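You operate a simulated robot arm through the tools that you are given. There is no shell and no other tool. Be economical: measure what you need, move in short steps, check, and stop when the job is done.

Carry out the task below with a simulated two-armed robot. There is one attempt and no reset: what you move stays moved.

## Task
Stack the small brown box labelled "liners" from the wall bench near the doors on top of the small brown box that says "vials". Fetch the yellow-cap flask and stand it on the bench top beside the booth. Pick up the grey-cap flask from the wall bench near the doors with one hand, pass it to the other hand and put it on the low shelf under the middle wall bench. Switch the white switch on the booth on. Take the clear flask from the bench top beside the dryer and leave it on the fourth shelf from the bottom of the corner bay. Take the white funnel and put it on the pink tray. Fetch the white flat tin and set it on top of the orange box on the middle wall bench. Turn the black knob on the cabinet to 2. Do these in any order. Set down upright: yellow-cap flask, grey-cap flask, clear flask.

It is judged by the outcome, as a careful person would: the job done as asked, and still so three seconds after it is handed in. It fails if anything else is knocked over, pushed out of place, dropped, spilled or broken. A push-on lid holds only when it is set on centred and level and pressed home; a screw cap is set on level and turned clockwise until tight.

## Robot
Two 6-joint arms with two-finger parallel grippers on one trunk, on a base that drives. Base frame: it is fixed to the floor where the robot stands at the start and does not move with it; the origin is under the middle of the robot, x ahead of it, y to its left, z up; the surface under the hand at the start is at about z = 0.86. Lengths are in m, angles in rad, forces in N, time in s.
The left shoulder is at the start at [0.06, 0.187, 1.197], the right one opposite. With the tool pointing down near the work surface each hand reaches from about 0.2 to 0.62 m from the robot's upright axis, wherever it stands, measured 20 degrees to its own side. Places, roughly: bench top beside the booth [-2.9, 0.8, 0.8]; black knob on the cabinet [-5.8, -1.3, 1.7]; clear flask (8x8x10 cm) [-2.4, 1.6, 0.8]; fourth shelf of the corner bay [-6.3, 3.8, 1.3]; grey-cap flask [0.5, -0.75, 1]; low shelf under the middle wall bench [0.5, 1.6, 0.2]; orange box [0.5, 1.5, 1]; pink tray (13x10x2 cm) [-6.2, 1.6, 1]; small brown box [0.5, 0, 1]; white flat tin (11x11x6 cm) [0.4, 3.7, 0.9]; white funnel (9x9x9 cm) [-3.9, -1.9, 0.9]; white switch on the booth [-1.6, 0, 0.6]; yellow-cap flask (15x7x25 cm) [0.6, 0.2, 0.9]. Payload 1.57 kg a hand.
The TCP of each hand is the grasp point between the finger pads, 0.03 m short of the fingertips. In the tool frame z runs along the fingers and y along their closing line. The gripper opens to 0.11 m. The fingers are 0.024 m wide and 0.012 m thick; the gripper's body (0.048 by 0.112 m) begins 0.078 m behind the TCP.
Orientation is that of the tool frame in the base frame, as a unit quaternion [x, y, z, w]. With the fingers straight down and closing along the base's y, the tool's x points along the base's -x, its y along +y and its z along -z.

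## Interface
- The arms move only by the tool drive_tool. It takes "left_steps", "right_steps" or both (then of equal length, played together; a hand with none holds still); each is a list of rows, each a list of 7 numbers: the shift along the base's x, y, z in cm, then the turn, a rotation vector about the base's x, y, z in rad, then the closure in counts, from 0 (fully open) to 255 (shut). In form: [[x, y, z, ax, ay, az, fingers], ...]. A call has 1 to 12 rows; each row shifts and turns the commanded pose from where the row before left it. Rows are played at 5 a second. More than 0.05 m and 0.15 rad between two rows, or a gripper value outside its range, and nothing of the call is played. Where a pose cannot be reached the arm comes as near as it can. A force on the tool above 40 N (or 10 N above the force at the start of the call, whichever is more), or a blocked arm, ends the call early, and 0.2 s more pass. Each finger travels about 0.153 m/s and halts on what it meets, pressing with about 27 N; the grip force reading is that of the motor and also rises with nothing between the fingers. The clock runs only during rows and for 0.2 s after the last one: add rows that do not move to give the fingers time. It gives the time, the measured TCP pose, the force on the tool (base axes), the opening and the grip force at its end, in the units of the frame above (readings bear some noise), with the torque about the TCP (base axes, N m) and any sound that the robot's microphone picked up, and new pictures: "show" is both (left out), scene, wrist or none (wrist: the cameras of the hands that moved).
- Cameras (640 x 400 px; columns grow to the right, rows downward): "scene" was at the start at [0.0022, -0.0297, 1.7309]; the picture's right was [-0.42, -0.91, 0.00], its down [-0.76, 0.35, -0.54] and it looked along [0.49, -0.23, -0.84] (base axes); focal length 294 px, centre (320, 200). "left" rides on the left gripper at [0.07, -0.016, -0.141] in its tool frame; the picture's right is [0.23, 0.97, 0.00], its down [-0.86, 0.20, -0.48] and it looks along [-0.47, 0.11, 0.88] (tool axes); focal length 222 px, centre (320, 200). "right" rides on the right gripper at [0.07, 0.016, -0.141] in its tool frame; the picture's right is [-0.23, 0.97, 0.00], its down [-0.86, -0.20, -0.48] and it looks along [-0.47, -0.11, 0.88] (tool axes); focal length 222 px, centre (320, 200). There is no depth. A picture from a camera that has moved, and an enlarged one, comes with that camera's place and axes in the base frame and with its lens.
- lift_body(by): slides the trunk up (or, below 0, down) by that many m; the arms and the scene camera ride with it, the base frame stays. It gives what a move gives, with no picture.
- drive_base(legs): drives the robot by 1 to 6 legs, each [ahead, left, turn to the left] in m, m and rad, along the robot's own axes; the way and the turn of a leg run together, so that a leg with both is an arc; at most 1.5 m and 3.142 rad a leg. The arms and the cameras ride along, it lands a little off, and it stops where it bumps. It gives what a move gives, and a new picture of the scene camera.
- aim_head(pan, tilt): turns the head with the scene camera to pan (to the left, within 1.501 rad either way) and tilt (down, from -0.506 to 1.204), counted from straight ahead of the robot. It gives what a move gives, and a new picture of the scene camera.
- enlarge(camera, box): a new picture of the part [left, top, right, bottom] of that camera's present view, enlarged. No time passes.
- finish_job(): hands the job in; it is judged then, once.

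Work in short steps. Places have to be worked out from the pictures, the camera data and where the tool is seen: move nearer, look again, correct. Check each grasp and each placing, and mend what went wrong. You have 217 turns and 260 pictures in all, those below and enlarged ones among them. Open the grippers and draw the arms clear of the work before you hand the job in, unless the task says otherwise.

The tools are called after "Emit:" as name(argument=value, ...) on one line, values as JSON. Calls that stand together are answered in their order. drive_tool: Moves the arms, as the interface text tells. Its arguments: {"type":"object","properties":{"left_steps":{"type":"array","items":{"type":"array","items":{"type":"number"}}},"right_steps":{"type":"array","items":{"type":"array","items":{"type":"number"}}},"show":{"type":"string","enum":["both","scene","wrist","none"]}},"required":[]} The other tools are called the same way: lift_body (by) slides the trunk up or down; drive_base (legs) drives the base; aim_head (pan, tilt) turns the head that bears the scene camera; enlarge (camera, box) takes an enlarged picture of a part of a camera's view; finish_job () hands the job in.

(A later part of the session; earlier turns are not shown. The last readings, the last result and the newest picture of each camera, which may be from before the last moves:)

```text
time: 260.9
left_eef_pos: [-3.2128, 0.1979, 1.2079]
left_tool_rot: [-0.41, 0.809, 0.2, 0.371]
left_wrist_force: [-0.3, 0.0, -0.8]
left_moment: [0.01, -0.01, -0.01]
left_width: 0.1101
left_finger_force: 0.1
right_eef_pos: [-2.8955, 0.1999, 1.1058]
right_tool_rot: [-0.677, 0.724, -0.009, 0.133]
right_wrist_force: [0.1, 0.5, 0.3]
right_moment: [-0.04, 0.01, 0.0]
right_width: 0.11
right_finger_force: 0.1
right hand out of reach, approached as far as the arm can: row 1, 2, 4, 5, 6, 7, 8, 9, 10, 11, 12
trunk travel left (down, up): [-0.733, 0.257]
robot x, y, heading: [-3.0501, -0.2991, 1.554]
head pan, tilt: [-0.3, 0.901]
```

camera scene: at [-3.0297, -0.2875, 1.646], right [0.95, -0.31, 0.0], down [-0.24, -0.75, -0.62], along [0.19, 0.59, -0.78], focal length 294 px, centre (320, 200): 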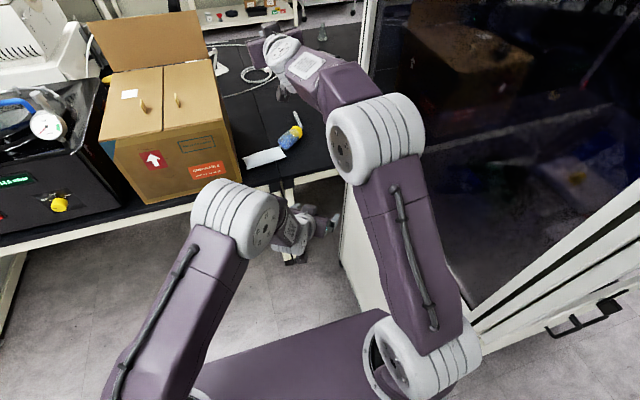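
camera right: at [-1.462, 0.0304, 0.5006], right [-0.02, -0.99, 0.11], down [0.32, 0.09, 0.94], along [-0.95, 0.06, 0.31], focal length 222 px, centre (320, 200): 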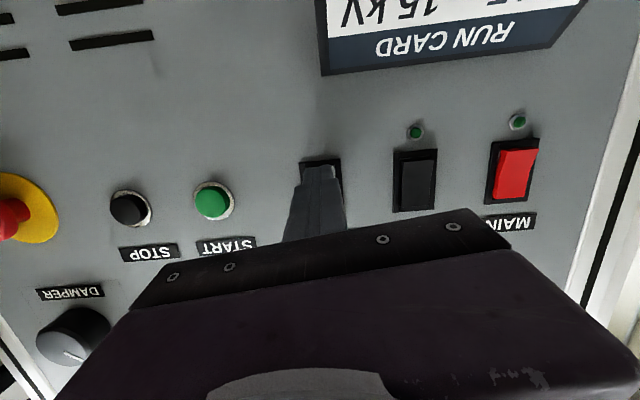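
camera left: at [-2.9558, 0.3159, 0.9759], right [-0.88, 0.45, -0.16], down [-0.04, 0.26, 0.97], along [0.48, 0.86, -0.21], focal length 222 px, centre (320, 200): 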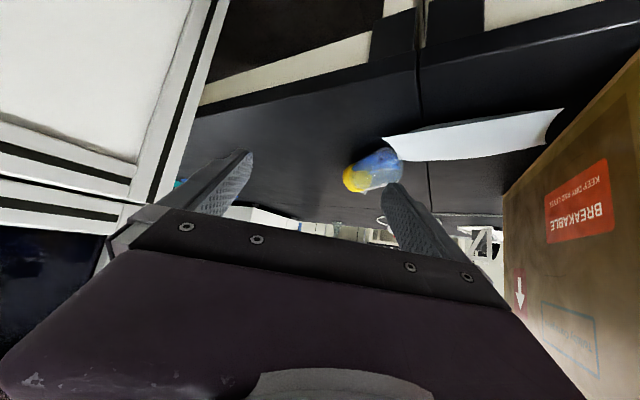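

Straighten the right hand to vertical and yaw it so the fingers close across the lying flask.

Emit:
drive_tool(right_steps=[[0, 0, 0, -0.085, 0.104, 0, 0], [0, 0, 0, -0.085, 0.104, 0, 0], [0, 0, 0, 0, 0, -0.145, 0], [0, 0, 0, 0, 0, -0.145, 0], [0, 0, 0, 0, 0, -0.145, 0], [0, 0, 0, 0, 0, -0.145, 0], [0, 0, 0, 0, 0, -0.145, 0], [0, 0, 0, 0, 0, -0.145, 0], [0, 0, 0, 0, 0, -0.13, 0], [0, 0, 0, 0, 0, 0, 0]], show="none")

Emit:
drive_base(legs=[[0.34, 0, 0.01]])

Emit:
enlarge(camera="right", box=[0, 0, 640, 400])

```text
time: 263.1
left_eef_pos: [-3.212, 0.197, 1.2068]
left_tool_rot: [-0.41, 0.808, 0.2, 0.372]
left_wrist_force: [-0.7, -0.5, -0.1]
left_moment: [-0.05, -0.01, -0.01]
left_width: 0.11
left_finger_force: 0.1
right_eef_pos: [-2.868, 0.1376, 1.0302]
right_tool_rot: [-0.247, 0.96, -0.069, 0.112]
right_wrist_force: [-0.8, -0.5, 0.1]
right_moment: [0.03, 0.02, -0.01]
right_width: 0.1102
right_finger_force: 0.1
right hand out of reach, approached as far as the arm can: row 1, 2, 3, 4, 5, 6, 7, 8, 9
trunk travel left (down, up): [-0.733, 0.257]
robot x, y, heading: [-3.0511, -0.3022, 1.557]
head pan, tilt: [-0.3, 0.901]
```

```text
time: 265.4
left_eef_pos: [-3.2147, 0.5389, 1.2068]
left_tool_rot: [-0.414, 0.806, 0.203, 0.37]
left_wrist_force: [-0.3, 0.1, 0.1]
left_moment: [0.0, 0.0, -0.03]
left_width: 0.11
left_finger_force: 0.0
right_eef_pos: [-2.8696, 0.4828, 1.032]
right_tool_rot: [-0.254, 0.958, -0.068, 0.114]
right_wrist_force: [0.5, -0.2, 0.9]
right_moment: [-0.02, -0.01, 0.0]
right_width: 0.1102
right_finger_force: 0.0
trunk travel left (down, up): [-0.733, 0.257]
robot x, y, heading: [-3.0464, 0.0453, 1.564]
head pan, tilt: [-0.3, 0.901]
camera scene: at [-3.0268, 0.0536, 1.6461], right [0.95, -0.3, 0.0], down [-0.23, -0.75, -0.62], along [0.19, 0.59, -0.78], focal length 294 px, centre (320, 200)
```

scene: 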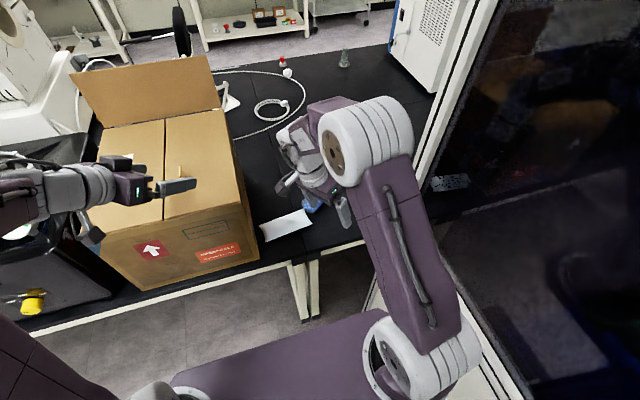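

```text
1.00 times, centred on (320, 200) of right (not enlarged: the box is as wide or as high as the picture)
camera zoom: at [-2.9719, 0.4725, 1.1522], right [-0.27, 0.95, -0.14], down [0.7, 0.29, 0.66], along [0.67, 0.08, -0.74], focal length 222 px, centre (320, 200)
```

zoom: 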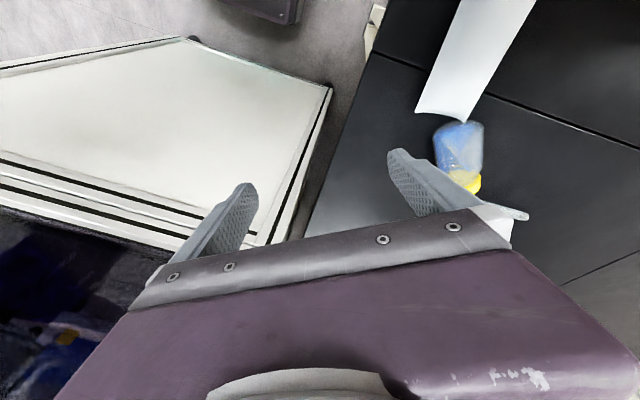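

Flask: base end ≈(-2.887,0.65), cap end ≈(-2.81,0.73). Drive forward 7 cm and bring the right hand vertical above its body.

Emit:
drive_base(legs=[[0.07, 0, 0]])

Emit:
drive_tool(right_steps=[[0.7, 3, 0, 0.036, 0.126, 0, 0], [0.7, 3, 0, 0.036, 0.127, 0, 0], [0.7, 3, 0, 0, 0, 0.1, 0], [0.7, 3, 0, 0, 0, 0.1, 0], [0.7, 2.4, 0, 0, 0, 0, 0], [0, 0, 0, 0, 0, 0, 0]], show="wrist")

```text
time: 266.4
left_eef_pos: [-3.2128, 0.6064, 1.2082]
left_tool_rot: [-0.413, 0.806, 0.203, 0.371]
left_wrist_force: [-0.5, -0.2, -0.1]
left_moment: [0.0, 0.02, 0.03]
left_width: 0.1103
left_finger_force: 0.0
right_eef_pos: [-2.8674, 0.5515, 1.0327]
right_tool_rot: [-0.254, 0.958, -0.067, 0.114]
right_wrist_force: [-0.6, 0.0, 0.6]
right_moment: [0.04, -0.01, -0.01]
right_width: 0.1099
right_finger_force: 0.0
trunk travel left (down, up): [-0.733, 0.257]
robot x, y, heading: [-3.0502, 0.1127, 1.566]
head pan, tilt: [-0.3, 0.901]
camera scene: at [-3.0264, 0.1205, 1.6461], right [0.95, -0.3, 0.0], down [-0.24, -0.75, -0.62], along [0.19, 0.59, -0.78], focal length 294 px, centre (320, 200)
```

scene: 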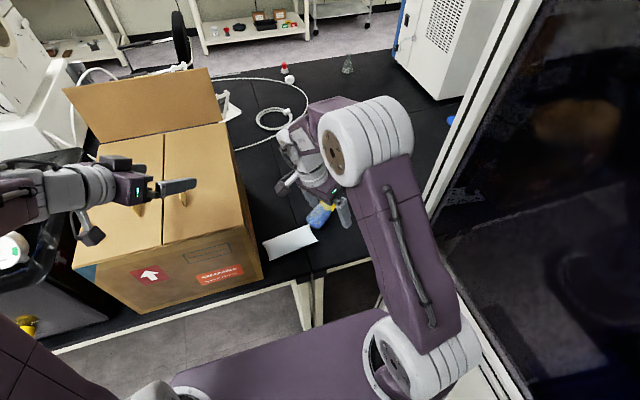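

```text
time: 267.8
left_eef_pos: [-3.2139, 0.6102, 1.2069]
left_tool_rot: [-0.414, 0.806, 0.203, 0.371]
left_wrist_force: [-0.9, 0.1, -0.5]
left_moment: [0.01, 0.0, -0.03]
left_width: 0.1102
left_finger_force: 0.0
right_eef_pos: [-2.8256, 0.6313, 0.9764]
right_tool_rot: [-0.35, 0.931, 0.008, 0.101]
right_wrist_force: [0.7, -0.1, 0.5]
right_moment: [0.02, -0.01, -0.03]
right_width: 0.1099
right_finger_force: 0.0
right hand out of reach, approached as far as the arm can: row 1, 2, 3, 4, 5
trunk travel left (down, up): [-0.733, 0.257]
robot x, y, heading: [-3.0451, 0.1111, 1.562]
head pan, tilt: [-0.3, 0.901]
camera right: at [-2.9139, 0.5857, 1.1005], right [-0.47, 0.88, -0.01], down [0.67, 0.36, 0.65], along [0.57, 0.3, -0.76], focal length 222 px, centre (320, 200)
```

right: 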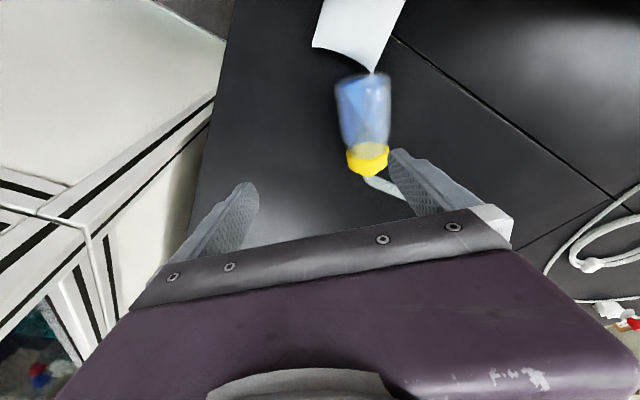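

Good line-up (axis ≈39°). Move over the grasp point (-2.825,0.70), lower, and correct the slight lean.

Emit:
drive_tool(right_steps=[[0, 2.3, -1.5, -0.03, 0.06, 0, 0], [0, 2.3, -1.5, -0.03, 0.06, 0, 0], [0, 2.3, -1.5, -0.03, 0.06, 0, 0], [0, 0, 0, 0, 0, 0, 0]], show="wrist")

```text
time: 268.8
left_eef_pos: [-3.2138, 0.6101, 1.2068]
left_tool_rot: [-0.413, 0.807, 0.201, 0.37]
left_wrist_force: [0.0, -0.1, -0.6]
left_moment: [-0.01, -0.02, 0.0]
left_width: 0.1101
left_finger_force: 0.1
right_eef_pos: [-2.8283, 0.6243, 0.8955]
right_tool_rot: [-0.35, 0.933, 0.003, 0.082]
right_wrist_force: [-0.1, 0.2, 0.1]
right_moment: [-0.02, 0.03, 0.04]
right_width: 0.1102
right_finger_force: 0.1
right hand out of reach, approached as far as the arm can: row 1, 2, 3
trunk travel left (down, up): [-0.733, 0.257]
robot x, y, heading: [-3.0474, 0.114, 1.563]
head pan, tilt: [-0.3, 0.901]
camera right: at [-2.9127, 0.581, 1.0239], right [-0.47, 0.88, -0.02], down [0.69, 0.38, 0.62], along [0.55, 0.28, -0.79], focal length 222 px, centre (320, 200)
```

right: 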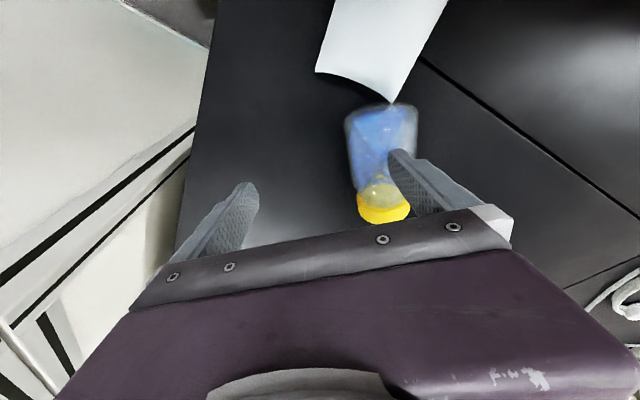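

Reach is limited with a vertical tool; lean the tool ~20° forward about the closing axis (raising 3 cm first), and creep the base forward 3 cm.

Emit:
drive_tool(right_steps=[[0, 0, 3, 0, 0, 0, 0], [0, 1, 1, 0.076, -0.088, 0, 0], [0, 1, 0, 0.076, -0.088, 0, 0], [0, 1, 0, 0.076, -0.088, 0, 0], [0, 1, 0, 0, 0, 0, 0], [0, 0, 0, 0, 0, 0, 0]], show="none")

Emit:
drive_base(legs=[[0.03, 0, 0]])

Emit:
enlarge(camera="right", box=[0, 0, 640, 400])

```text
time: 270.2
left_eef_pos: [-3.2143, 0.6091, 1.2075]
left_tool_rot: [-0.414, 0.807, 0.202, 0.371]
left_wrist_force: [-0.9, 0.0, 0.4]
left_moment: [0.03, -0.03, -0.01]
left_width: 0.1099
left_finger_force: 0.0
right_eef_pos: [-2.8303, 0.6656, 0.9373]
right_tool_rot: [-0.337, 0.908, 0.062, 0.243]
right_wrist_force: [0.2, 0.0, 0.3]
right_moment: [0.0, -0.01, 0.01]
right_width: 0.11
right_finger_force: 0.2
trunk travel left (down, up): [-0.733, 0.257]
robot x, y, heading: [-3.0492, 0.1128, 1.569]
head pan, tilt: [-0.3, 0.901]
```

```text
time: 271.0
left_eef_pos: [-3.2129, 0.636, 1.2103]
left_tool_rot: [-0.412, 0.806, 0.204, 0.372]
left_wrist_force: [-0.4, -1.0, 0.2]
left_moment: [0.03, 0.0, 0.01]
left_width: 0.1097
left_finger_force: 0.0
right_eef_pos: [-2.8291, 0.6932, 0.9393]
right_tool_rot: [-0.336, 0.907, 0.066, 0.244]
right_wrist_force: [0.6, -0.6, -0.1]
right_moment: [0.01, -0.01, 0.01]
right_width: 0.11
right_finger_force: 0.1
trunk travel left (down, up): [-0.733, 0.257]
robot x, y, heading: [-3.0471, 0.1409, 1.57]
head pan, tilt: [-0.3, 0.901]
camera scene: at [-3.0262, 0.1475, 1.6461], right [0.95, -0.3, 0.0], down [-0.24, -0.74, -0.62], along [0.19, 0.6, -0.78], focal length 294 px, centre (320, 200)
```

scene: 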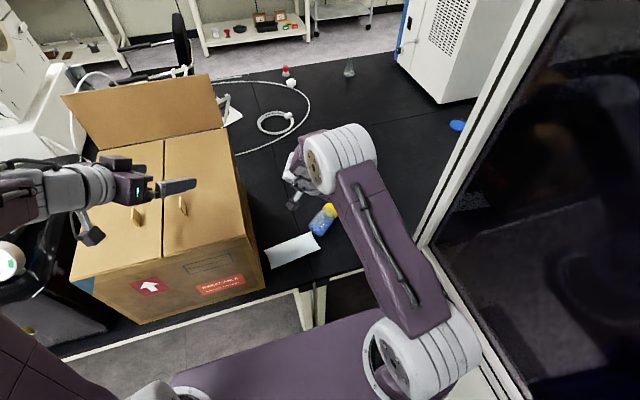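

```text
1.00 times, centred on (320, 200) of right (not enlarged: the box is as wide or as high as the picture)
camera zoom: at [-2.9428, 0.6244, 1.0289], right [-0.48, 0.88, 0.07], down [0.5, 0.21, 0.84], along [0.73, 0.43, -0.53], focal length 222 px, centre (320, 200)
```

zoom: 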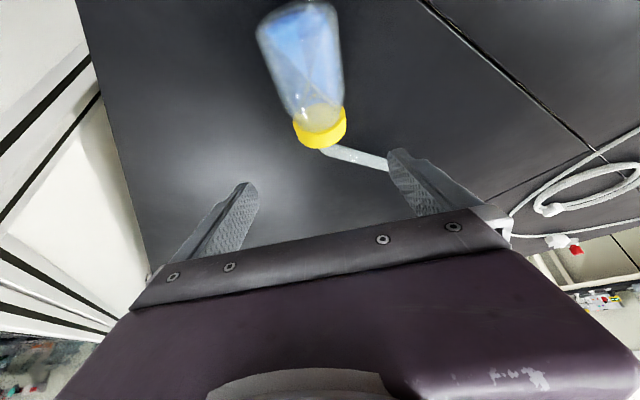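

Now directly over the body (offset <3 mm). Descend to z≈0.842 and close.

Emit:
drive_tool(right_steps=[[0, 0, -3, 0, 0, 0, 0], [0, 0, -3, 0, 0, 0, 0], [0, 0, -2.2, 0, 0, 0, 0], [0, 0, -1.3, 0, 0, 0, 0], [0, 0, 0, 0, 0, 0, 0]], show="wrist")

```text
time: 272.2
left_eef_pos: [-3.2142, 0.6405, 1.2067]
left_tool_rot: [-0.414, 0.806, 0.202, 0.371]
left_wrist_force: [0.1, 0.0, 0.1]
left_moment: [0.0, -0.03, 0.0]
left_width: 0.1102
left_finger_force: 0.0
right_eef_pos: [-2.8313, 0.6974, 0.8406]
right_tool_rot: [-0.336, 0.908, 0.062, 0.243]
right_wrist_force: [-0.2, -1.0, -0.1]
right_moment: [0.03, 0.0, -0.01]
right_width: 0.11
right_finger_force: 0.1
trunk travel left (down, up): [-0.733, 0.257]
robot x, y, heading: [-3.0445, 0.1433, 1.566]
head pan, tilt: [-0.3, 0.901]
camera right: at [-2.9435, 0.6295, 0.9309], right [-0.48, 0.88, 0.06], down [0.5, 0.21, 0.84], along [0.73, 0.43, -0.54], focal length 222 px, centre (320, 200)
```

right: 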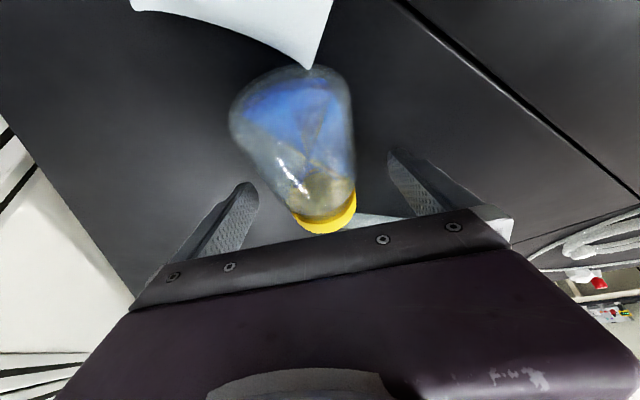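

Emit:
drive_tool(right_steps=[[0, 0, 0, 0, 0, 0, 120], [0, 0, 0, 0, 0, 0, 255], [0, 0, 0, 0, 0, 0, 255], [0, 0, 3, 0, 0, 0, 255], [0, 0, 3, 0, 0, 0, 255], [0, 0, 3, 0, 0, 0, 255], [0, 0, 3, 0, 0, 0, 255], [0, 0, 0, 0, 0, 0, 255]], show="wrist")

```text
time: 274.0
left_eef_pos: [-3.2126, 0.6408, 1.2064]
left_tool_rot: [-0.414, 0.806, 0.202, 0.371]
left_wrist_force: [0.8, 0.1, 0.0]
left_moment: [0.02, -0.04, -0.05]
left_width: 0.11
left_finger_force: 0.1
right_eef_pos: [-2.8286, 0.6964, 0.9635]
right_tool_rot: [-0.337, 0.907, 0.063, 0.244]
right_wrist_force: [0.1, 0.0, -2.0]
right_moment: [-0.01, -0.05, 0.04]
right_width: 0.0605
right_finger_force: 27.3
trunk travel left (down, up): [-0.733, 0.257]
robot x, y, heading: [-3.0463, 0.1412, 1.568]
head pan, tilt: [-0.3, 0.901]
camera right: at [-2.9412, 0.6289, 1.0532], right [-0.48, 0.88, 0.06], down [0.5, 0.21, 0.84], along [0.73, 0.43, -0.54], focal length 222 px, centre (320, 200)
```

right: 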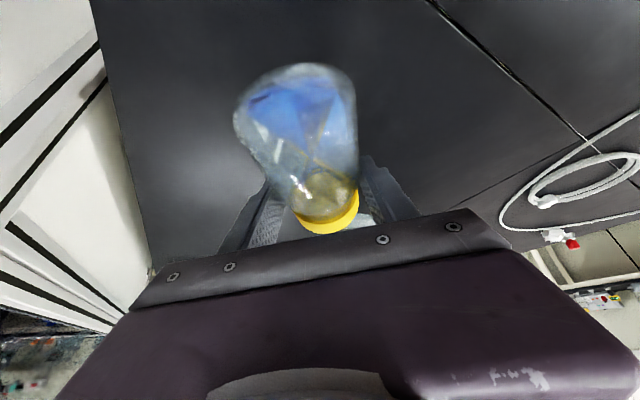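

Flask is gripped and lifted. Back out to the aisle, then yaw the hand and raise it.

Emit:
drive_base(legs=[[-0.5, 0.1, 0]])

Emit:
drive_tool(right_steps=[[0, 0, 4, 0, 0, 0.15, 255], [0, 0, 4, 0, 0, 0.15, 255], [0, 0, 4, 0, 0, 0.15, 255], [0, 0, 4, 0, 0, 0.15, 255], [0, 0, 4, 0, 0, 0.15, 255], [0, 0, 4, 0, 0, 0.15, 255], [0, 0, 2, 0.14, 0, 0, 255], [0, 0, 2, 0.14, 0, 0, 255], [0, 0, 2, 0.14, 0, 0, 255], [0, 0, 2, 0.14, 0, 0, 255], [0, 0, 0, 0.14, 0, 0, 255], [0, 0, 0, 0.14, 0, 0, 255]], show="scene")

```text
time: 277.0
left_eef_pos: [-3.316, 0.1497, 1.2065]
left_tool_rot: [-0.411, 0.808, 0.201, 0.37]
left_wrist_force: [-0.1, -0.2, -0.3]
left_moment: [-0.01, -0.04, -0.02]
left_width: 0.11
left_finger_force: 0.1
right_eef_pos: [-2.9311, 0.2028, 0.9635]
right_tool_rot: [-0.333, 0.909, 0.061, 0.242]
right_wrist_force: [-0.6, 0.0, -2.5]
right_moment: [-0.04, 0.01, 0.02]
right_width: 0.0608
right_finger_force: 27.1
trunk travel left (down, up): [-0.733, 0.257]
robot x, y, heading: [-3.1564, -0.3499, 1.556]
head pan, tilt: [-0.3, 0.901]
camera scene: at [-3.1325, -0.3365, 1.646], right [0.95, -0.31, 0.0], down [-0.24, -0.75, -0.62], along [0.19, 0.59, -0.78], focal length 294 px, centre (320, 200)
```

scene: 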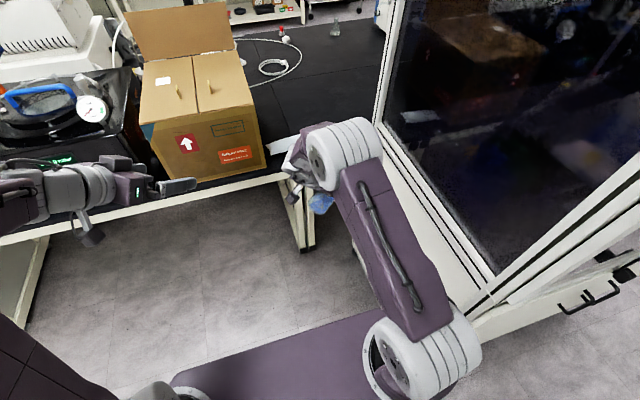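

```text
time: 279.6
left_eef_pos: [-3.3145, 0.1486, 1.2065]
left_tool_rot: [-0.411, 0.808, 0.2, 0.371]
left_wrist_force: [0.8, 0.3, -1.1]
left_moment: [0.02, 0.01, -0.01]
left_width: 0.1104
left_finger_force: 0.1
right_eef_pos: [-2.9182, 0.1827, 1.226]
right_tool_rot: [-0.583, 0.594, 0.301, 0.465]
right_wrist_force: [-1.0, 0.7, -2.4]
right_moment: [-0.02, -0.03, 0.01]
right_width: 0.0608
right_finger_force: 27.2
right hand out of reach, approached as far as the arm can: row 5, 6, 9, 10, 11
trunk travel left (down, up): [-0.733, 0.257]
robot x, y, heading: [-3.155, -0.3523, 1.557]
head pan, tilt: [-0.3, 0.901]
camera scene: at [-3.1323, -0.3369, 1.646], right [0.95, -0.31, 0.0], down [-0.24, -0.75, -0.62], along [0.19, 0.59, -0.78], focal length 294 px, centre (320, 200)
```

scene: 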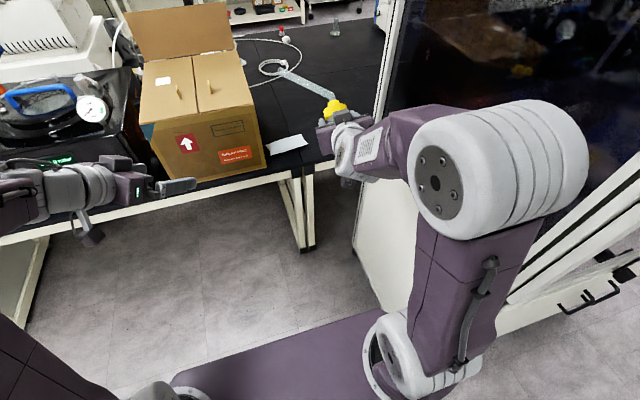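

Only partly rotated (wrist limit). Move left for room, raise the hand and rotate further about the closing axis.

Emit:
drive_base(legs=[[-0.1, 0.2, 0]])

Emit:
drive_tool(right_steps=[[-1, 1, 4, 0, 0, 0, 255], [-1, 1, 4, 0, 0, 0, 255], [-1, 1, 4, 0.097, -0.014, 0.018, 255], [-1, 1, 4, 0.145, -0.02, 0.028, 255], [-1, 1, 3, 0.145, -0.02, 0.028, 255], [-1, 0, 2, 0.145, -0.02, 0.028, 255], [0, 0, 2, 0.145, -0.02, 0.028, 255], [0, 0, 0, 0.145, -0.02, 0.028, 255], [0, 0, 0, 0.145, -0.02, 0.028, 255], [0, 0, 0, 0, 0, 0, 255]], show="scene")

```text
time: 281.3
left_eef_pos: [-3.512, 0.0529, 1.2062]
left_tool_rot: [-0.41, 0.809, 0.2, 0.37]
left_wrist_force: [0.5, -0.3, 0.1]
left_moment: [0.01, 0.02, 0.02]
left_width: 0.1099
left_finger_force: 0.1
right_eef_pos: [-3.1153, 0.0873, 1.2253]
right_tool_rot: [-0.584, 0.595, 0.301, 0.464]
right_wrist_force: [0.0, 0.0, -2.8]
right_moment: [-0.02, -0.01, -0.01]
right_width: 0.0604
right_finger_force: 26.7
trunk travel left (down, up): [-0.733, 0.257]
robot x, y, heading: [-3.353, -0.4481, 1.556]
head pan, tilt: [-0.3, 0.901]
camera scene: at [-3.329, -0.4329, 1.646], right [0.95, -0.31, 0.0], down [-0.24, -0.75, -0.62], along [0.19, 0.59, -0.78], focal length 294 px, centre (320, 200)
```

scene: 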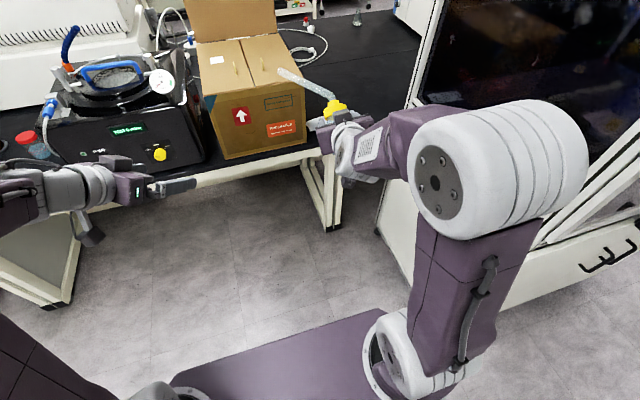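

```text
time: 283.5
left_eef_pos: [-3.5129, 0.053, 1.2076]
left_tool_rot: [-0.41, 0.809, 0.199, 0.371]
left_wrist_force: [0.4, -0.6, 0.4]
left_moment: [0.0, -0.02, 0.0]
left_width: 0.1103
left_finger_force: 0.1
right_eef_pos: [-3.1703, 0.16, 1.5379]
right_tool_rot: [-0.375, 0.306, 0.542, 0.687]
right_wrist_force: [-0.8, -0.3, -1.7]
right_moment: [-0.03, -0.01, 0.03]
right_width: 0.0608
right_finger_force: 27.2
right hand out of reach, approached as far as the arm can: row 8, 9
trunk travel left (down, up): [-0.733, 0.257]
robot x, y, heading: [-3.3505, -0.4464, 1.556]
head pan, tilt: [-0.3, 0.901]
camera scene: at [-3.3307, -0.4341, 1.646], right [0.95, -0.31, 0.0], down [-0.24, -0.75, -0.62], along [0.19, 0.59, -0.78], focal length 294 px, centre (320, 200)
```

scene: 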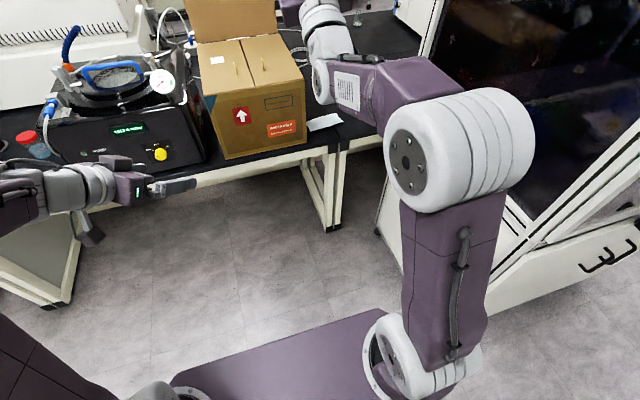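

The flask is now nearly upright in the right hand (tool pointing up ~32°). Lower pitch/height a bit, bring it to the midline, level the roll, and bring the left hand to a pre-grasp at the cap for a mid-air hand-over.

Emit:
drive_tool(left_steps=[[0.7, 0.7, 4.2, 0, 0, -0.125, 0], [0.7, 0.7, 4.2, 0, 0, -0.125, 0], [0.7, 0.7, 4.2, 0, 0, -0.125, 0], [0.7, 0.7, 4.2, 0, 0, -0.125, 0], [0.7, 0.7, 4.2, 0.049, -0.106, 0, 0], [0.7, 0.7, 4.2, 0.049, -0.106, 0, 0], [0.7, 0.7, 4.2, 0.049, -0.106, 0, 0], [0.6, 0.5, 4.2, 0, 0, 0, 0], [0, 0, 0, 0, 0, 0, 0]], right_steps=[[-2, 0, -1, -0.04, 0.04, 0, 255], [-2, 0, -1, -0.04, 0.04, 0, 255], [-2, 0, -1, -0.04, 0.04, 0, 255], [-2, 0, -1, -0.04, 0.035, 0, 255], [-2, 0, -1, -0.04, 0, 0, 255], [-2, 0, -1, -0.04, 0, 0, 255], [-2, 0, -1, 0, 0, 0, 255], [-2, 0, 0, 0, 0, 0, 255], [0, 0, 0, 0, 0, 0, 255]], show="both")

```text
time: 285.1
left_eef_pos: [-3.3128, 0.0676, 1.3375]
left_tool_rot: [-0.186, 0.816, 0.135, 0.531]
left_wrist_force: [-4.8, 3.0, -3.4]
left_moment: [0.13, -0.33, -0.44]
left_width: 0.1098
left_finger_force: 0.0
left hand out of reach, approached as far as the arm can: row 2, 3, 4, 5, 6, 7
right_eef_pos: [-3.295, 0.1619, 1.4759]
right_tool_rot: [-0.396, 0.421, 0.527, 0.623]
right_wrist_force: [-0.3, 0.2, -3.1]
right_moment: [-0.06, 0.0, -0.04]
right_width: 0.0609
right_finger_force: 26.6
trunk travel left (down, up): [-0.733, 0.257]
robot x, y, heading: [-3.3527, -0.4479, 1.555]
head pan, tilt: [-0.3, 0.901]
stopped in row 7 (left hand): the force on the tool passed its limit at 86 N (the readings are from after the stop); the commanded pose is now the measured one
camera scene: at [-3.3309, -0.4329, 1.646], right [0.95, -0.31, 0.0], down [-0.24, -0.75, -0.62], along [0.19, 0.59, -0.78], focal length 294 px, centre (320, 200)
camera right: at [-3.3213, 0.0539, 1.362], right [-0.98, 0.05, 0.17], down [0.07, -0.75, 0.66], along [0.16, 0.66, 0.74], focal length 222 px, centre (320, 200)
camera left: at [-3.4472, -0.0179, 1.3322], right [-0.52, 0.83, -0.19], down [-0.16, 0.12, 0.98], along [0.84, 0.54, 0.08], focal length 222 px, centre (320, 200)
```

scene: 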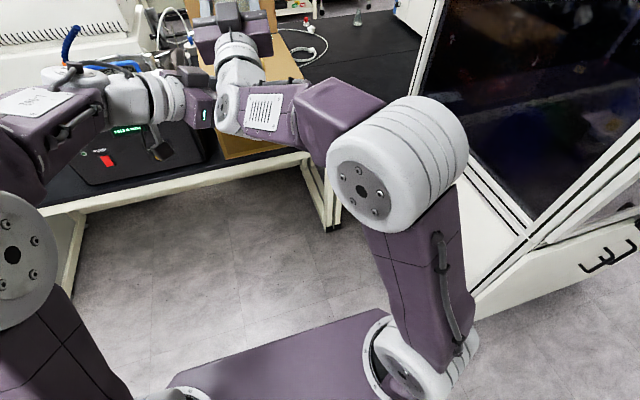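
right: 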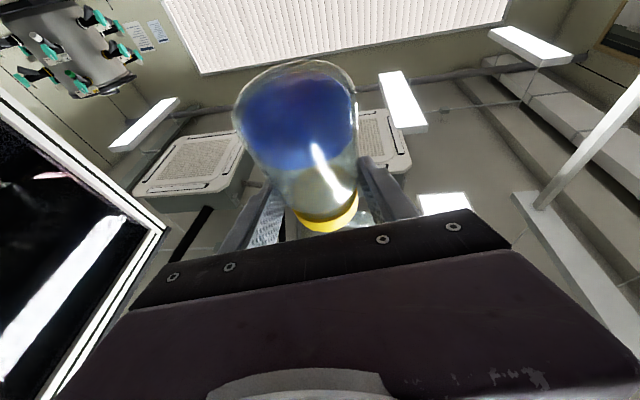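
left: 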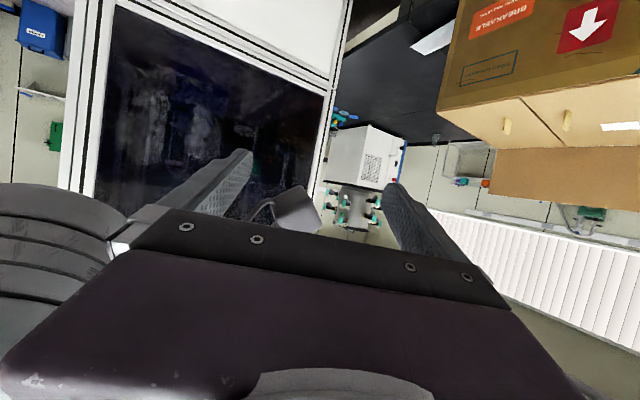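

The left hand brushed the right wrist; flask still held. Back the left hand away and extend the right hand further out and lower, keeping the flask upright.

Emit:
drive_tool(left_steps=[[-3, 0, -1, 0, 0, 0, 0], [-3, 0, -1, 0, 0, 0, 0], [-3, 0, -1, 0, 0, 0, 0], [-3, 0, -1, 0, 0, 0, 0], [0, 0, 0, 0, 0, 0, 0], [0, 0, 0, 0, 0, 0, 0], [0, 0, 0, 0, 0, 0, 0], [0, 0, 0, 0, 0, 0, 0], [0, 0, 0, 0, 0, 0, 0]], right_steps=[[0, 0, 0, 0, 0, 0, 255], [0, 0, 0, 0, 0, 0, 255], [0, 2, 0, 0, 0, 0, 255], [0, 3, 0, 0, 0, 0, 255], [0, 3, -2, 0, 0, 0, 255], [0, 3, -3, 0, 0, 0, 255], [0, 3, -3, 0, 0, 0, 255], [0, 0, -3, 0, 0, 0, 255], [0, 0, 0, 0, 0, 0, 255]], show="none")

```text
time: 287.1
left_eef_pos: [-3.344, 0.0562, 1.271]
left_tool_rot: [-0.19, 0.818, 0.139, 0.524]
left_wrist_force: [1.6, -4.7, -24.4]
left_moment: [1.18, 0.79, 0.02]
left_width: 0.1099
left_finger_force: 0.0
left hand out of reach, approached as far as the arm can: row 1, 2, 3, 4
right_eef_pos: [-3.2984, 0.2978, 1.3689]
right_tool_rot: [-0.394, 0.419, 0.529, 0.624]
right_wrist_force: [1.1, 0.1, -2.1]
right_moment: [0.0, -0.02, -0.04]
right_width: 0.0608
right_finger_force: 27.1
trunk travel left (down, up): [-0.733, 0.257]
robot x, y, heading: [-3.3551, -0.4475, 1.558]
head pan, tilt: [-0.3, 0.901]
```

Left hand is being pressed; free it by moving it left/down with its yaw turned back, with the right rising slightly.

Emit:
drive_tool(left_steps=[[-2, 0, -3, 0, 0, 0.12, 0], [-3, 0, -3, 0, 0, 0.12, 0], [-3, 0, -2, 0, 0, 0.12, 0], [-3, 0, 0, 0, 0, 0.12, 0], [-3, 0, 0, 0, 0, 0, 0], [0, 0, 0, 0, 0, 0, 0]], right_steps=[[0, 0, 2, 0, 0, 0, 255], [0, 0, 1, 0, 0, 0, 255], [0, 0, 0, 0, 0, 0, 255], [0, 0, 0, 0, 0, 0, 255], [0, 0, 0, 0, 0, 0, 255], [0, 0, 0, 0, 0, 0, 255]], show="scene")

```text
time: 288.4
left_eef_pos: [-3.4856, 0.0571, 1.1912]
left_tool_rot: [-0.374, 0.748, 0.257, 0.483]
left_wrist_force: [0.7, -0.6, -1.0]
left_moment: [0.0, 0.0, 0.02]
left_width: 0.1097
left_finger_force: 0.0
right_eef_pos: [-3.2971, 0.3018, 1.397]
right_tool_rot: [-0.396, 0.421, 0.528, 0.623]
right_wrist_force: [0.1, -1.1, -1.8]
right_moment: [0.0, -0.04, 0.02]
right_width: 0.0606
right_finger_force: 27.0
trunk travel left (down, up): [-0.733, 0.257]
robot x, y, heading: [-3.3507, -0.4447, 1.557]
head pan, tilt: [-0.3, 0.901]
camera scene: at [-3.3303, -0.4328, 1.646], right [0.95, -0.31, 0.0], down [-0.24, -0.75, -0.62], along [0.19, 0.59, -0.78], focal length 294 px, centre (320, 200)
```

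scene: 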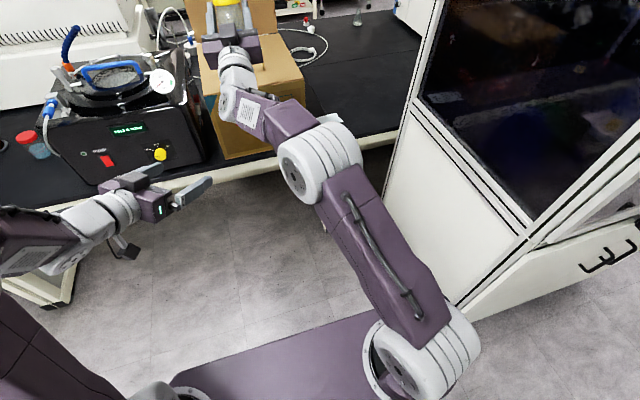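

Extended, the right arm can keep the flask upright at lower heights with its elbow in. So I'll place directly with the right hand: shift it to the right, finish uprighting.

Emit:
drive_tool(right_steps=[[3, 0, 0, 0.04, 0, 0, 255], [3, 0, 0, 0.04, 0, 0, 255], [3, 0, 0, 0.04, 0, 0, 255], [3, 0, 0, 0.03, 0, 0, 255], [3, 0, 0, 0, 0, 0, 255], [0, 0, 0, 0, 0, 0, 255]], show="none")

Emit:
lift_body(by=-0.4)

Emit:
aim_head(pan=-0.25, tilt=0.45)

```text
time: 289.9
left_eef_pos: [-3.4869, 0.0564, 1.1902]
left_tool_rot: [-0.375, 0.748, 0.258, 0.483]
left_wrist_force: [-0.4, -0.2, -0.3]
left_moment: [0.0, 0.02, 0.02]
left_width: 0.1096
left_finger_force: 0.1
right_eef_pos: [-3.1475, 0.3033, 1.3982]
right_tool_rot: [-0.347, 0.379, 0.558, 0.652]
right_wrist_force: [-0.4, 0.0, -2.5]
right_moment: [-0.02, 0.01, -0.03]
right_width: 0.0606
right_finger_force: 26.7
right hand out of reach, approached as far as the arm can: row 4
trunk travel left (down, up): [-0.733, 0.257]
robot x, y, heading: [-3.3531, -0.4435, 1.556]
head pan, tilt: [-0.3, 0.901]
```

```text
time: 293.7
left_eef_pos: [-3.4854, 0.0571, 0.791]
left_tool_rot: [-0.375, 0.748, 0.258, 0.483]
left_wrist_force: [0.4, -0.5, -0.3]
left_moment: [0.04, -0.01, 0.03]
left_width: 0.11
left_finger_force: 0.0
right_eef_pos: [-3.1475, 0.3038, 0.9972]
right_tool_rot: [-0.348, 0.379, 0.558, 0.651]
right_wrist_force: [-0.1, 0.4, -3.0]
right_moment: [-0.02, -0.04, 0.01]
right_width: 0.0608
right_finger_force: 27.0
trunk travel left (down, up): [-0.333, 0.657]
robot x, y, heading: [-3.3511, -0.445, 1.557]
head pan, tilt: [-0.3, 0.901]
```

```text
time: 294.6
left_eef_pos: [-3.485, 0.0569, 0.7916]
left_tool_rot: [-0.375, 0.748, 0.258, 0.482]
left_wrist_force: [-0.3, 0.5, 0.1]
left_moment: [0.01, -0.05, 0.02]
left_width: 0.1099
left_finger_force: 0.1
right_eef_pos: [-3.1467, 0.3053, 0.9977]
right_tool_rot: [-0.348, 0.379, 0.558, 0.651]
right_wrist_force: [-0.6, 0.4, -3.0]
right_moment: [-0.06, -0.02, 0.0]
right_width: 0.0608
right_finger_force: 27.5
trunk travel left (down, up): [-0.333, 0.657]
robot x, y, heading: [-3.351, -0.4475, 1.555]
head pan, tilt: [-0.25, 0.45]
camera scene: at [-3.33, -0.4166, 1.2843], right [0.97, -0.26, 0.0], down [-0.11, -0.42, -0.9], along [0.24, 0.87, -0.44], focal length 294 px, centre (320, 200)
```

scene: 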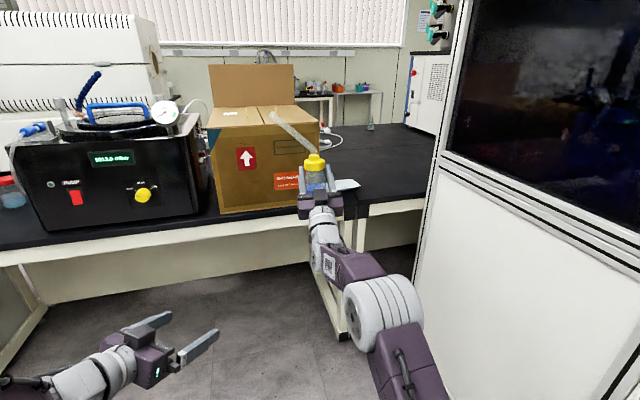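

Flask is upright within ~2°. Drive to the bench: right 0.31, ahead 0.26.

Emit:
drive_base(legs=[[0, -0.305, 0.0], [0.26, 0, 0]])

```text
time: 298.1
left_eef_pos: [-3.1642, 0.3065, 0.7905]
left_tool_rot: [-0.371, 0.75, 0.255, 0.484]
left_wrist_force: [0.0, 0.5, -0.1]
left_moment: [0.0, -0.02, -0.01]
left_width: 0.1101
left_finger_force: 0.0
right_eef_pos: [-2.8222, 0.5499, 0.9971]
right_tool_rot: [-0.346, 0.381, 0.554, 0.655]
right_wrist_force: [-0.6, -0.2, -2.7]
right_moment: [-0.03, -0.02, -0.02]
right_width: 0.0608
right_finger_force: 27.0
trunk travel left (down, up): [-0.333, 0.657]
robot x, y, heading: [-3.0367, -0.1994, 1.541]
head pan, tilt: [-0.25, 0.45]
camera scene: at [-3.0141, -0.1685, 1.2843], right [0.96, -0.27, 0.0], down [-0.12, -0.42, -0.9], along [0.25, 0.87, -0.44], focal length 294 px, centre (320, 200)
```

scene: 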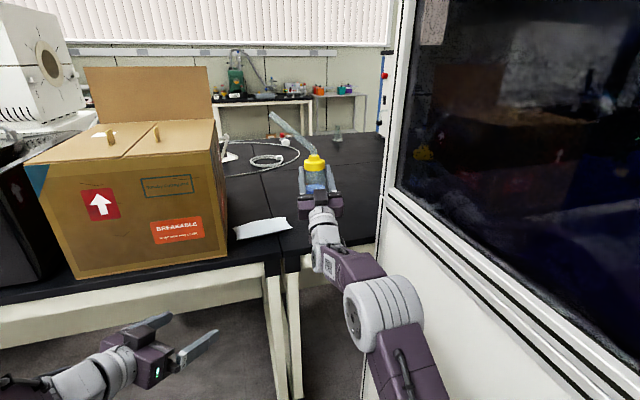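

Reduce the upward pitch to ~-20° for clearance at the bench edge (flask will lean ~8° and rock upright), then lower by trunk.

Emit:
drive_tool(right_steps=[[-0.5, 0.3, 0, -0.07, 0, 0, 255], [0, 0, 0, -0.07, 0, 0, 255], [0, 0, 0, 0, 0, 0, 255]], show="none")

Emit:
lift_body(by=-0.11)

Emit:
enlarge(camera="scene", box=[220, 90, 400, 240])

```text
time: 298.9
left_eef_pos: [-3.1633, 0.3048, 0.7906]
left_tool_rot: [-0.37, 0.751, 0.255, 0.484]
left_wrist_force: [-0.2, -0.5, -0.3]
left_moment: [0.02, 0.01, -0.02]
left_width: 0.11
left_finger_force: 0.0
right_eef_pos: [-2.8277, 0.5517, 0.9967]
right_tool_rot: [-0.391, 0.42, 0.525, 0.628]
right_wrist_force: [0.2, -0.3, -2.6]
right_moment: [-0.05, 0.0, 0.01]
right_width: 0.0608
right_finger_force: 26.9
trunk travel left (down, up): [-0.333, 0.657]
robot x, y, heading: [-3.036, -0.196, 1.546]
head pan, tilt: [-0.25, 0.45]
```

```text
time: 300.3
left_eef_pos: [-3.1649, 0.3057, 0.6808]
left_tool_rot: [-0.371, 0.75, 0.255, 0.484]
left_wrist_force: [0.3, -0.7, -0.2]
left_moment: [0.02, -0.03, 0.0]
left_width: 0.11
left_finger_force: 0.1
right_eef_pos: [-2.8274, 0.5524, 0.8873]
right_tool_rot: [-0.391, 0.419, 0.526, 0.628]
right_wrist_force: [-0.7, 0.1, -2.9]
right_moment: [-0.07, 0.0, -0.01]
right_width: 0.0606
right_finger_force: 27.7
trunk travel left (down, up): [-0.223, 0.767]
robot x, y, heading: [-3.0404, -0.1962, 1.546]
head pan, tilt: [-0.25, 0.45]
```

```text
2.67 times, centred on (310, 165) of scene
camera zoom: at [-3.0141, -0.1698, 1.1744], right [0.96, -0.27, 0.0], down [-0.12, -0.42, -0.9], along [0.25, 0.87, -0.44], focal length 783 px, centre (347, 293)
```

zoom: 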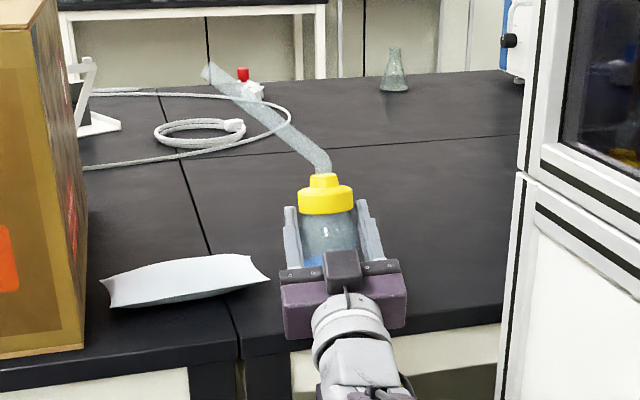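

Lower 1.8 cm, then small steps to contact.

Emit:
lift_body(by=-0.018)

Emit:
lift_body(by=-0.004)

Emit:
lift_body(by=-0.004)

```text
time: 301.0
left_eef_pos: [-3.1642, 0.3034, 0.6655]
left_tool_rot: [-0.369, 0.75, 0.256, 0.485]
left_wrist_force: [-0.2, 0.6, -0.1]
left_moment: [0.0, 0.0, -0.01]
left_width: 0.1098
left_finger_force: 0.1
right_eef_pos: [-2.8273, 0.5483, 0.8757]
right_tool_rot: [-0.387, 0.415, 0.528, 0.632]
right_wrist_force: [-0.3, -0.9, 17.9]
right_moment: [0.45, -0.09, -0.01]
right_width: 0.061
right_finger_force: 27.6
trunk travel left (down, up): [-0.205, 0.785]
robot x, y, heading: [-3.0385, -0.199, 1.546]
head pan, tilt: [-0.25, 0.45]
```

```text
time: 301.5
left_eef_pos: [-3.1631, 0.3033, 0.6601]
left_tool_rot: [-0.37, 0.749, 0.257, 0.486]
left_wrist_force: [0.6, 0.2, 0.1]
left_moment: [0.01, 0.02, -0.01]
left_width: 0.1098
left_finger_force: 0.0
right_eef_pos: [-2.8288, 0.5478, 0.8699]
right_tool_rot: [-0.388, 0.417, 0.526, 0.631]
right_wrist_force: [-0.4, -2.5, 19.1]
right_moment: [0.28, 0.0, 0.03]
right_width: 0.0608
right_finger_force: 27.4
trunk travel left (down, up): [-0.201, 0.789]
robot x, y, heading: [-3.0387, -0.1994, 1.544]
head pan, tilt: [-0.25, 0.45]
```

```text
time: 302.0
left_eef_pos: [-3.1644, 0.3029, 0.6569]
left_tool_rot: [-0.369, 0.75, 0.256, 0.485]
left_wrist_force: [-0.8, -0.4, 0.7]
left_moment: [0.0, 0.01, 0.01]
left_width: 0.1102
left_finger_force: 0.0
right_eef_pos: [-2.8278, 0.5481, 0.8639]
right_tool_rot: [-0.389, 0.417, 0.527, 0.63]
right_wrist_force: [-1.3, -2.2, 18.0]
right_moment: [0.2, 0.13, 0.05]
right_width: 0.0612
right_finger_force: 27.0
trunk travel left (down, up): [-0.197, 0.793]
robot x, y, heading: [-3.036, -0.1974, 1.546]
head pan, tilt: [-0.25, 0.45]
```

The pressing seems to be rotating the flask upright in the grip. Look before releasing.

Emit:
enlarge(camera="scene", box=[220, 90, 400, 240])

```text
2.67 times, centred on (310, 165) of scene
camera zoom: at [-3.0152, -0.1736, 1.1485], right [0.96, -0.27, 0.0], down [-0.12, -0.42, -0.9], along [0.25, 0.87, -0.43], focal length 783 px, centre (347, 293)
```

zoom: 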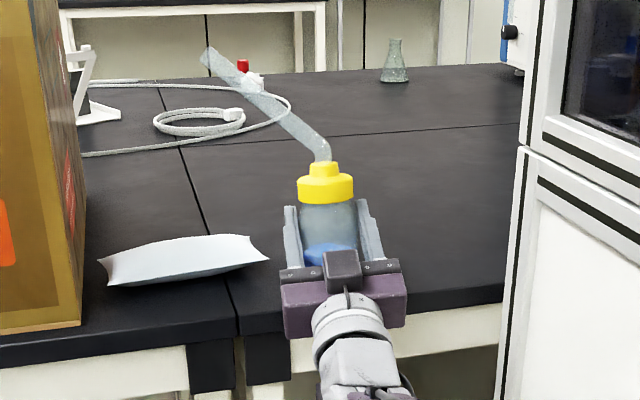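

Upright. Open slowly, then retreat with the base.

Emit:
drive_tool(right_steps=[[0, 0, 0.3, 0, 0, 0, 255], [0, 0, 0, 0, 0, 0, 112], [0, 0, 0, 0, 0, 0, 100], [0, 0, 0, 0, 0, 0, 60], [0, 0, 0, 0, 0, 0, 0], [0, 0, 0, 0, 0, 0, 0], [0, 0, 0, 0, 0, 0, 0]], show="none")

Emit:
enlarge(camera="scene", box=[220, 90, 400, 240])

```text
time: 303.6
left_eef_pos: [-3.1641, 0.3046, 0.6544]
left_tool_rot: [-0.37, 0.75, 0.255, 0.486]
left_wrist_force: [0.2, -0.3, 0.0]
left_moment: [0.01, 0.01, 0.01]
left_width: 0.1098
left_finger_force: 0.0
right_eef_pos: [-2.8273, 0.5513, 0.8645]
right_tool_rot: [-0.39, 0.419, 0.525, 0.629]
right_wrist_force: [-0.4, 0.8, 0.0]
right_moment: [0.02, 0.0, -0.03]
right_width: 0.1101
right_finger_force: 0.1
trunk travel left (down, up): [-0.197, 0.793]
robot x, y, heading: [-3.0363, -0.1971, 1.544]
head pan, tilt: [-0.25, 0.45]
```

```text
2.67 times, centred on (310, 165) of scene
camera zoom: at [-3.0142, -0.17, 1.1484], right [0.96, -0.27, 0.0], down [-0.12, -0.42, -0.9], along [0.25, 0.87, -0.44], focal length 783 px, centre (347, 293)
```

zoom: 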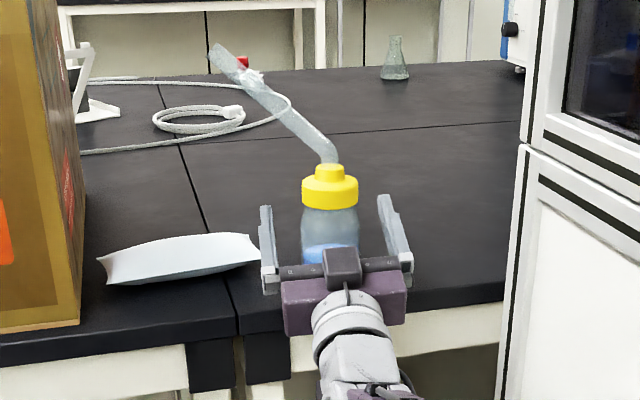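

Standing free between the fingers. Back straight out.

Emit:
drive_base(legs=[[-0.3, 0, 0]])

```text
time: 305.6
left_eef_pos: [-3.1704, 0.0139, 0.6551]
left_tool_rot: [-0.368, 0.751, 0.254, 0.486]
left_wrist_force: [-0.2, 1.3, -0.3]
left_moment: [0.01, 0.01, 0.03]
left_width: 0.1099
left_finger_force: 0.1
right_eef_pos: [-2.8335, 0.2597, 0.8627]
right_tool_rot: [-0.389, 0.42, 0.524, 0.63]
right_wrist_force: [0.6, 0.7, 0.2]
right_moment: [0.03, -0.01, 0.01]
right_width: 0.1097
right_finger_force: 0.1
trunk travel left (down, up): [-0.197, 0.793]
robot x, y, heading: [-3.0438, -0.4925, 1.54]
head pan, tilt: [-0.25, 0.45]
camera scene: at [-3.0225, -0.4618, 1.1484], right [0.96, -0.28, 0.0], down [-0.12, -0.42, -0.9], along [0.25, 0.87, -0.43], focal length 294 px, centre (320, 200)
```

scene: 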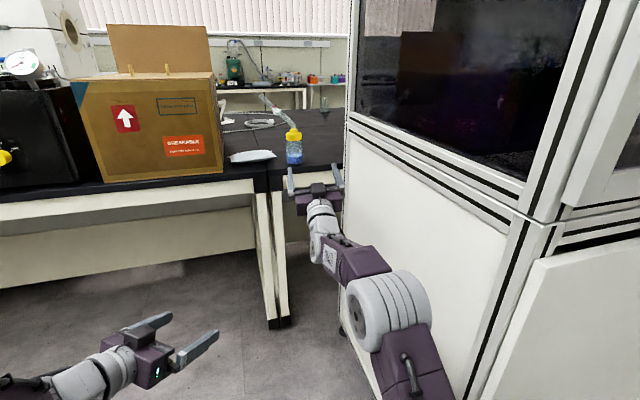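

Yellow flask stands well. Next the funnel: raise the trunk, move left into open aisle, turn to face the opposite bench.

Emit:
lift_body(by=0.4)

Emit:
lift_body(by=0.24)

Emit:
drive_base(legs=[[0, 0.8, 0], [0, 0, 1.55], [0, 0, 1.55]])

```text
time: 309.5
left_eef_pos: [-3.17, 0.0137, 1.0555]
left_tool_rot: [-0.369, 0.751, 0.254, 0.485]
left_wrist_force: [0.5, 0.3, -0.5]
left_moment: [0.01, -0.04, -0.03]
left_width: 0.1099
left_finger_force: 0.2
right_eef_pos: [-2.8336, 0.2601, 1.2627]
right_tool_rot: [-0.39, 0.42, 0.525, 0.63]
right_wrist_force: [-0.5, 0.4, -1.2]
right_moment: [-0.03, -0.01, -0.02]
right_width: 0.1102
right_finger_force: 0.0
trunk travel left (down, up): [-0.597, 0.393]
robot x, y, heading: [-3.0447, -0.4867, 1.539]
head pan, tilt: [-0.25, 0.45]
```

```text
time: 312.0
left_eef_pos: [-3.1704, 0.0149, 1.2958]
left_tool_rot: [-0.369, 0.751, 0.254, 0.485]
left_wrist_force: [0.3, 0.5, -0.2]
left_moment: [-0.02, -0.02, 0.03]
left_width: 0.1102
left_finger_force: 0.1
right_eef_pos: [-2.8323, 0.2607, 1.5026]
right_tool_rot: [-0.39, 0.42, 0.524, 0.629]
right_wrist_force: [0.5, 0.1, 0.0]
right_moment: [0.0, 0.01, 0.02]
right_width: 0.1098
right_finger_force: 0.1
trunk travel left (down, up): [-0.837, 0.153]
robot x, y, heading: [-3.0449, -0.49, 1.537]
head pan, tilt: [-0.25, 0.45]
```

```text
time: 323.8
left_eef_pos: [-3.7207, -0.9675, 1.2954]
left_tool_rot: [0.754, 0.361, -0.488, 0.249]
left_wrist_force: [-0.4, 0.0, 0.2]
left_moment: [-0.01, 0.01, 0.03]
left_width: 0.1101
left_finger_force: 0.0
right_eef_pos: [-4.0634, -1.2075, 1.5043]
right_tool_rot: [-0.424, -0.386, 0.634, -0.519]
right_wrist_force: [0.7, -0.1, 0.2]
right_moment: [0.01, -0.03, -0.01]
right_width: 0.1103
right_finger_force: 0.0
trunk travel left (down, up): [-0.837, 0.153]
robot x, y, heading: [-3.8382, -0.4602, -1.624]
head pan, tilt: [-0.25, 0.45]
camera scene: at [-3.8621, -0.4909, 1.7884], right [-0.96, 0.3, 0.0], down [0.13, 0.42, -0.9], along [-0.27, -0.86, -0.44], focal length 294 px, centre (320, 200)
```

scene: 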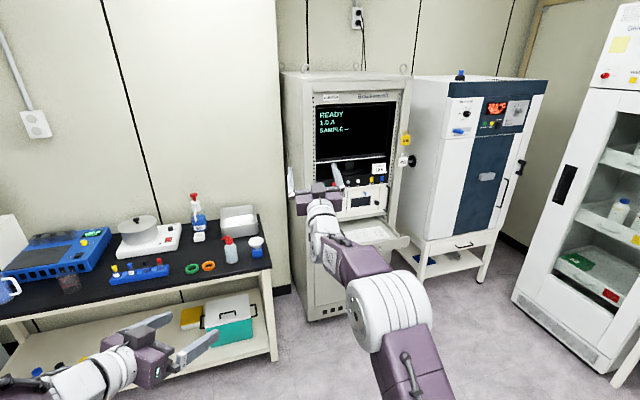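

Emit:
enlarge(camera="scene", box=[170, 180, 300, 290])

```text
3.64 times, centred on (235, 235) of scene
camera zoom: at [-3.8621, -0.4909, 1.7884], right [-0.96, 0.3, 0.0], down [0.13, 0.42, -0.9], along [-0.27, -0.86, -0.44], focal length 1068 px, centre (629, 73)
```

zoom: 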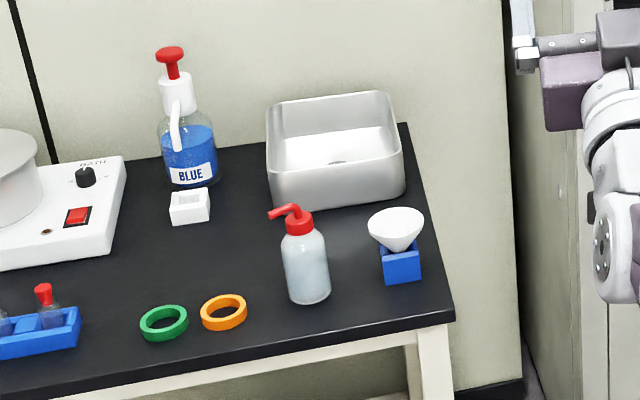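

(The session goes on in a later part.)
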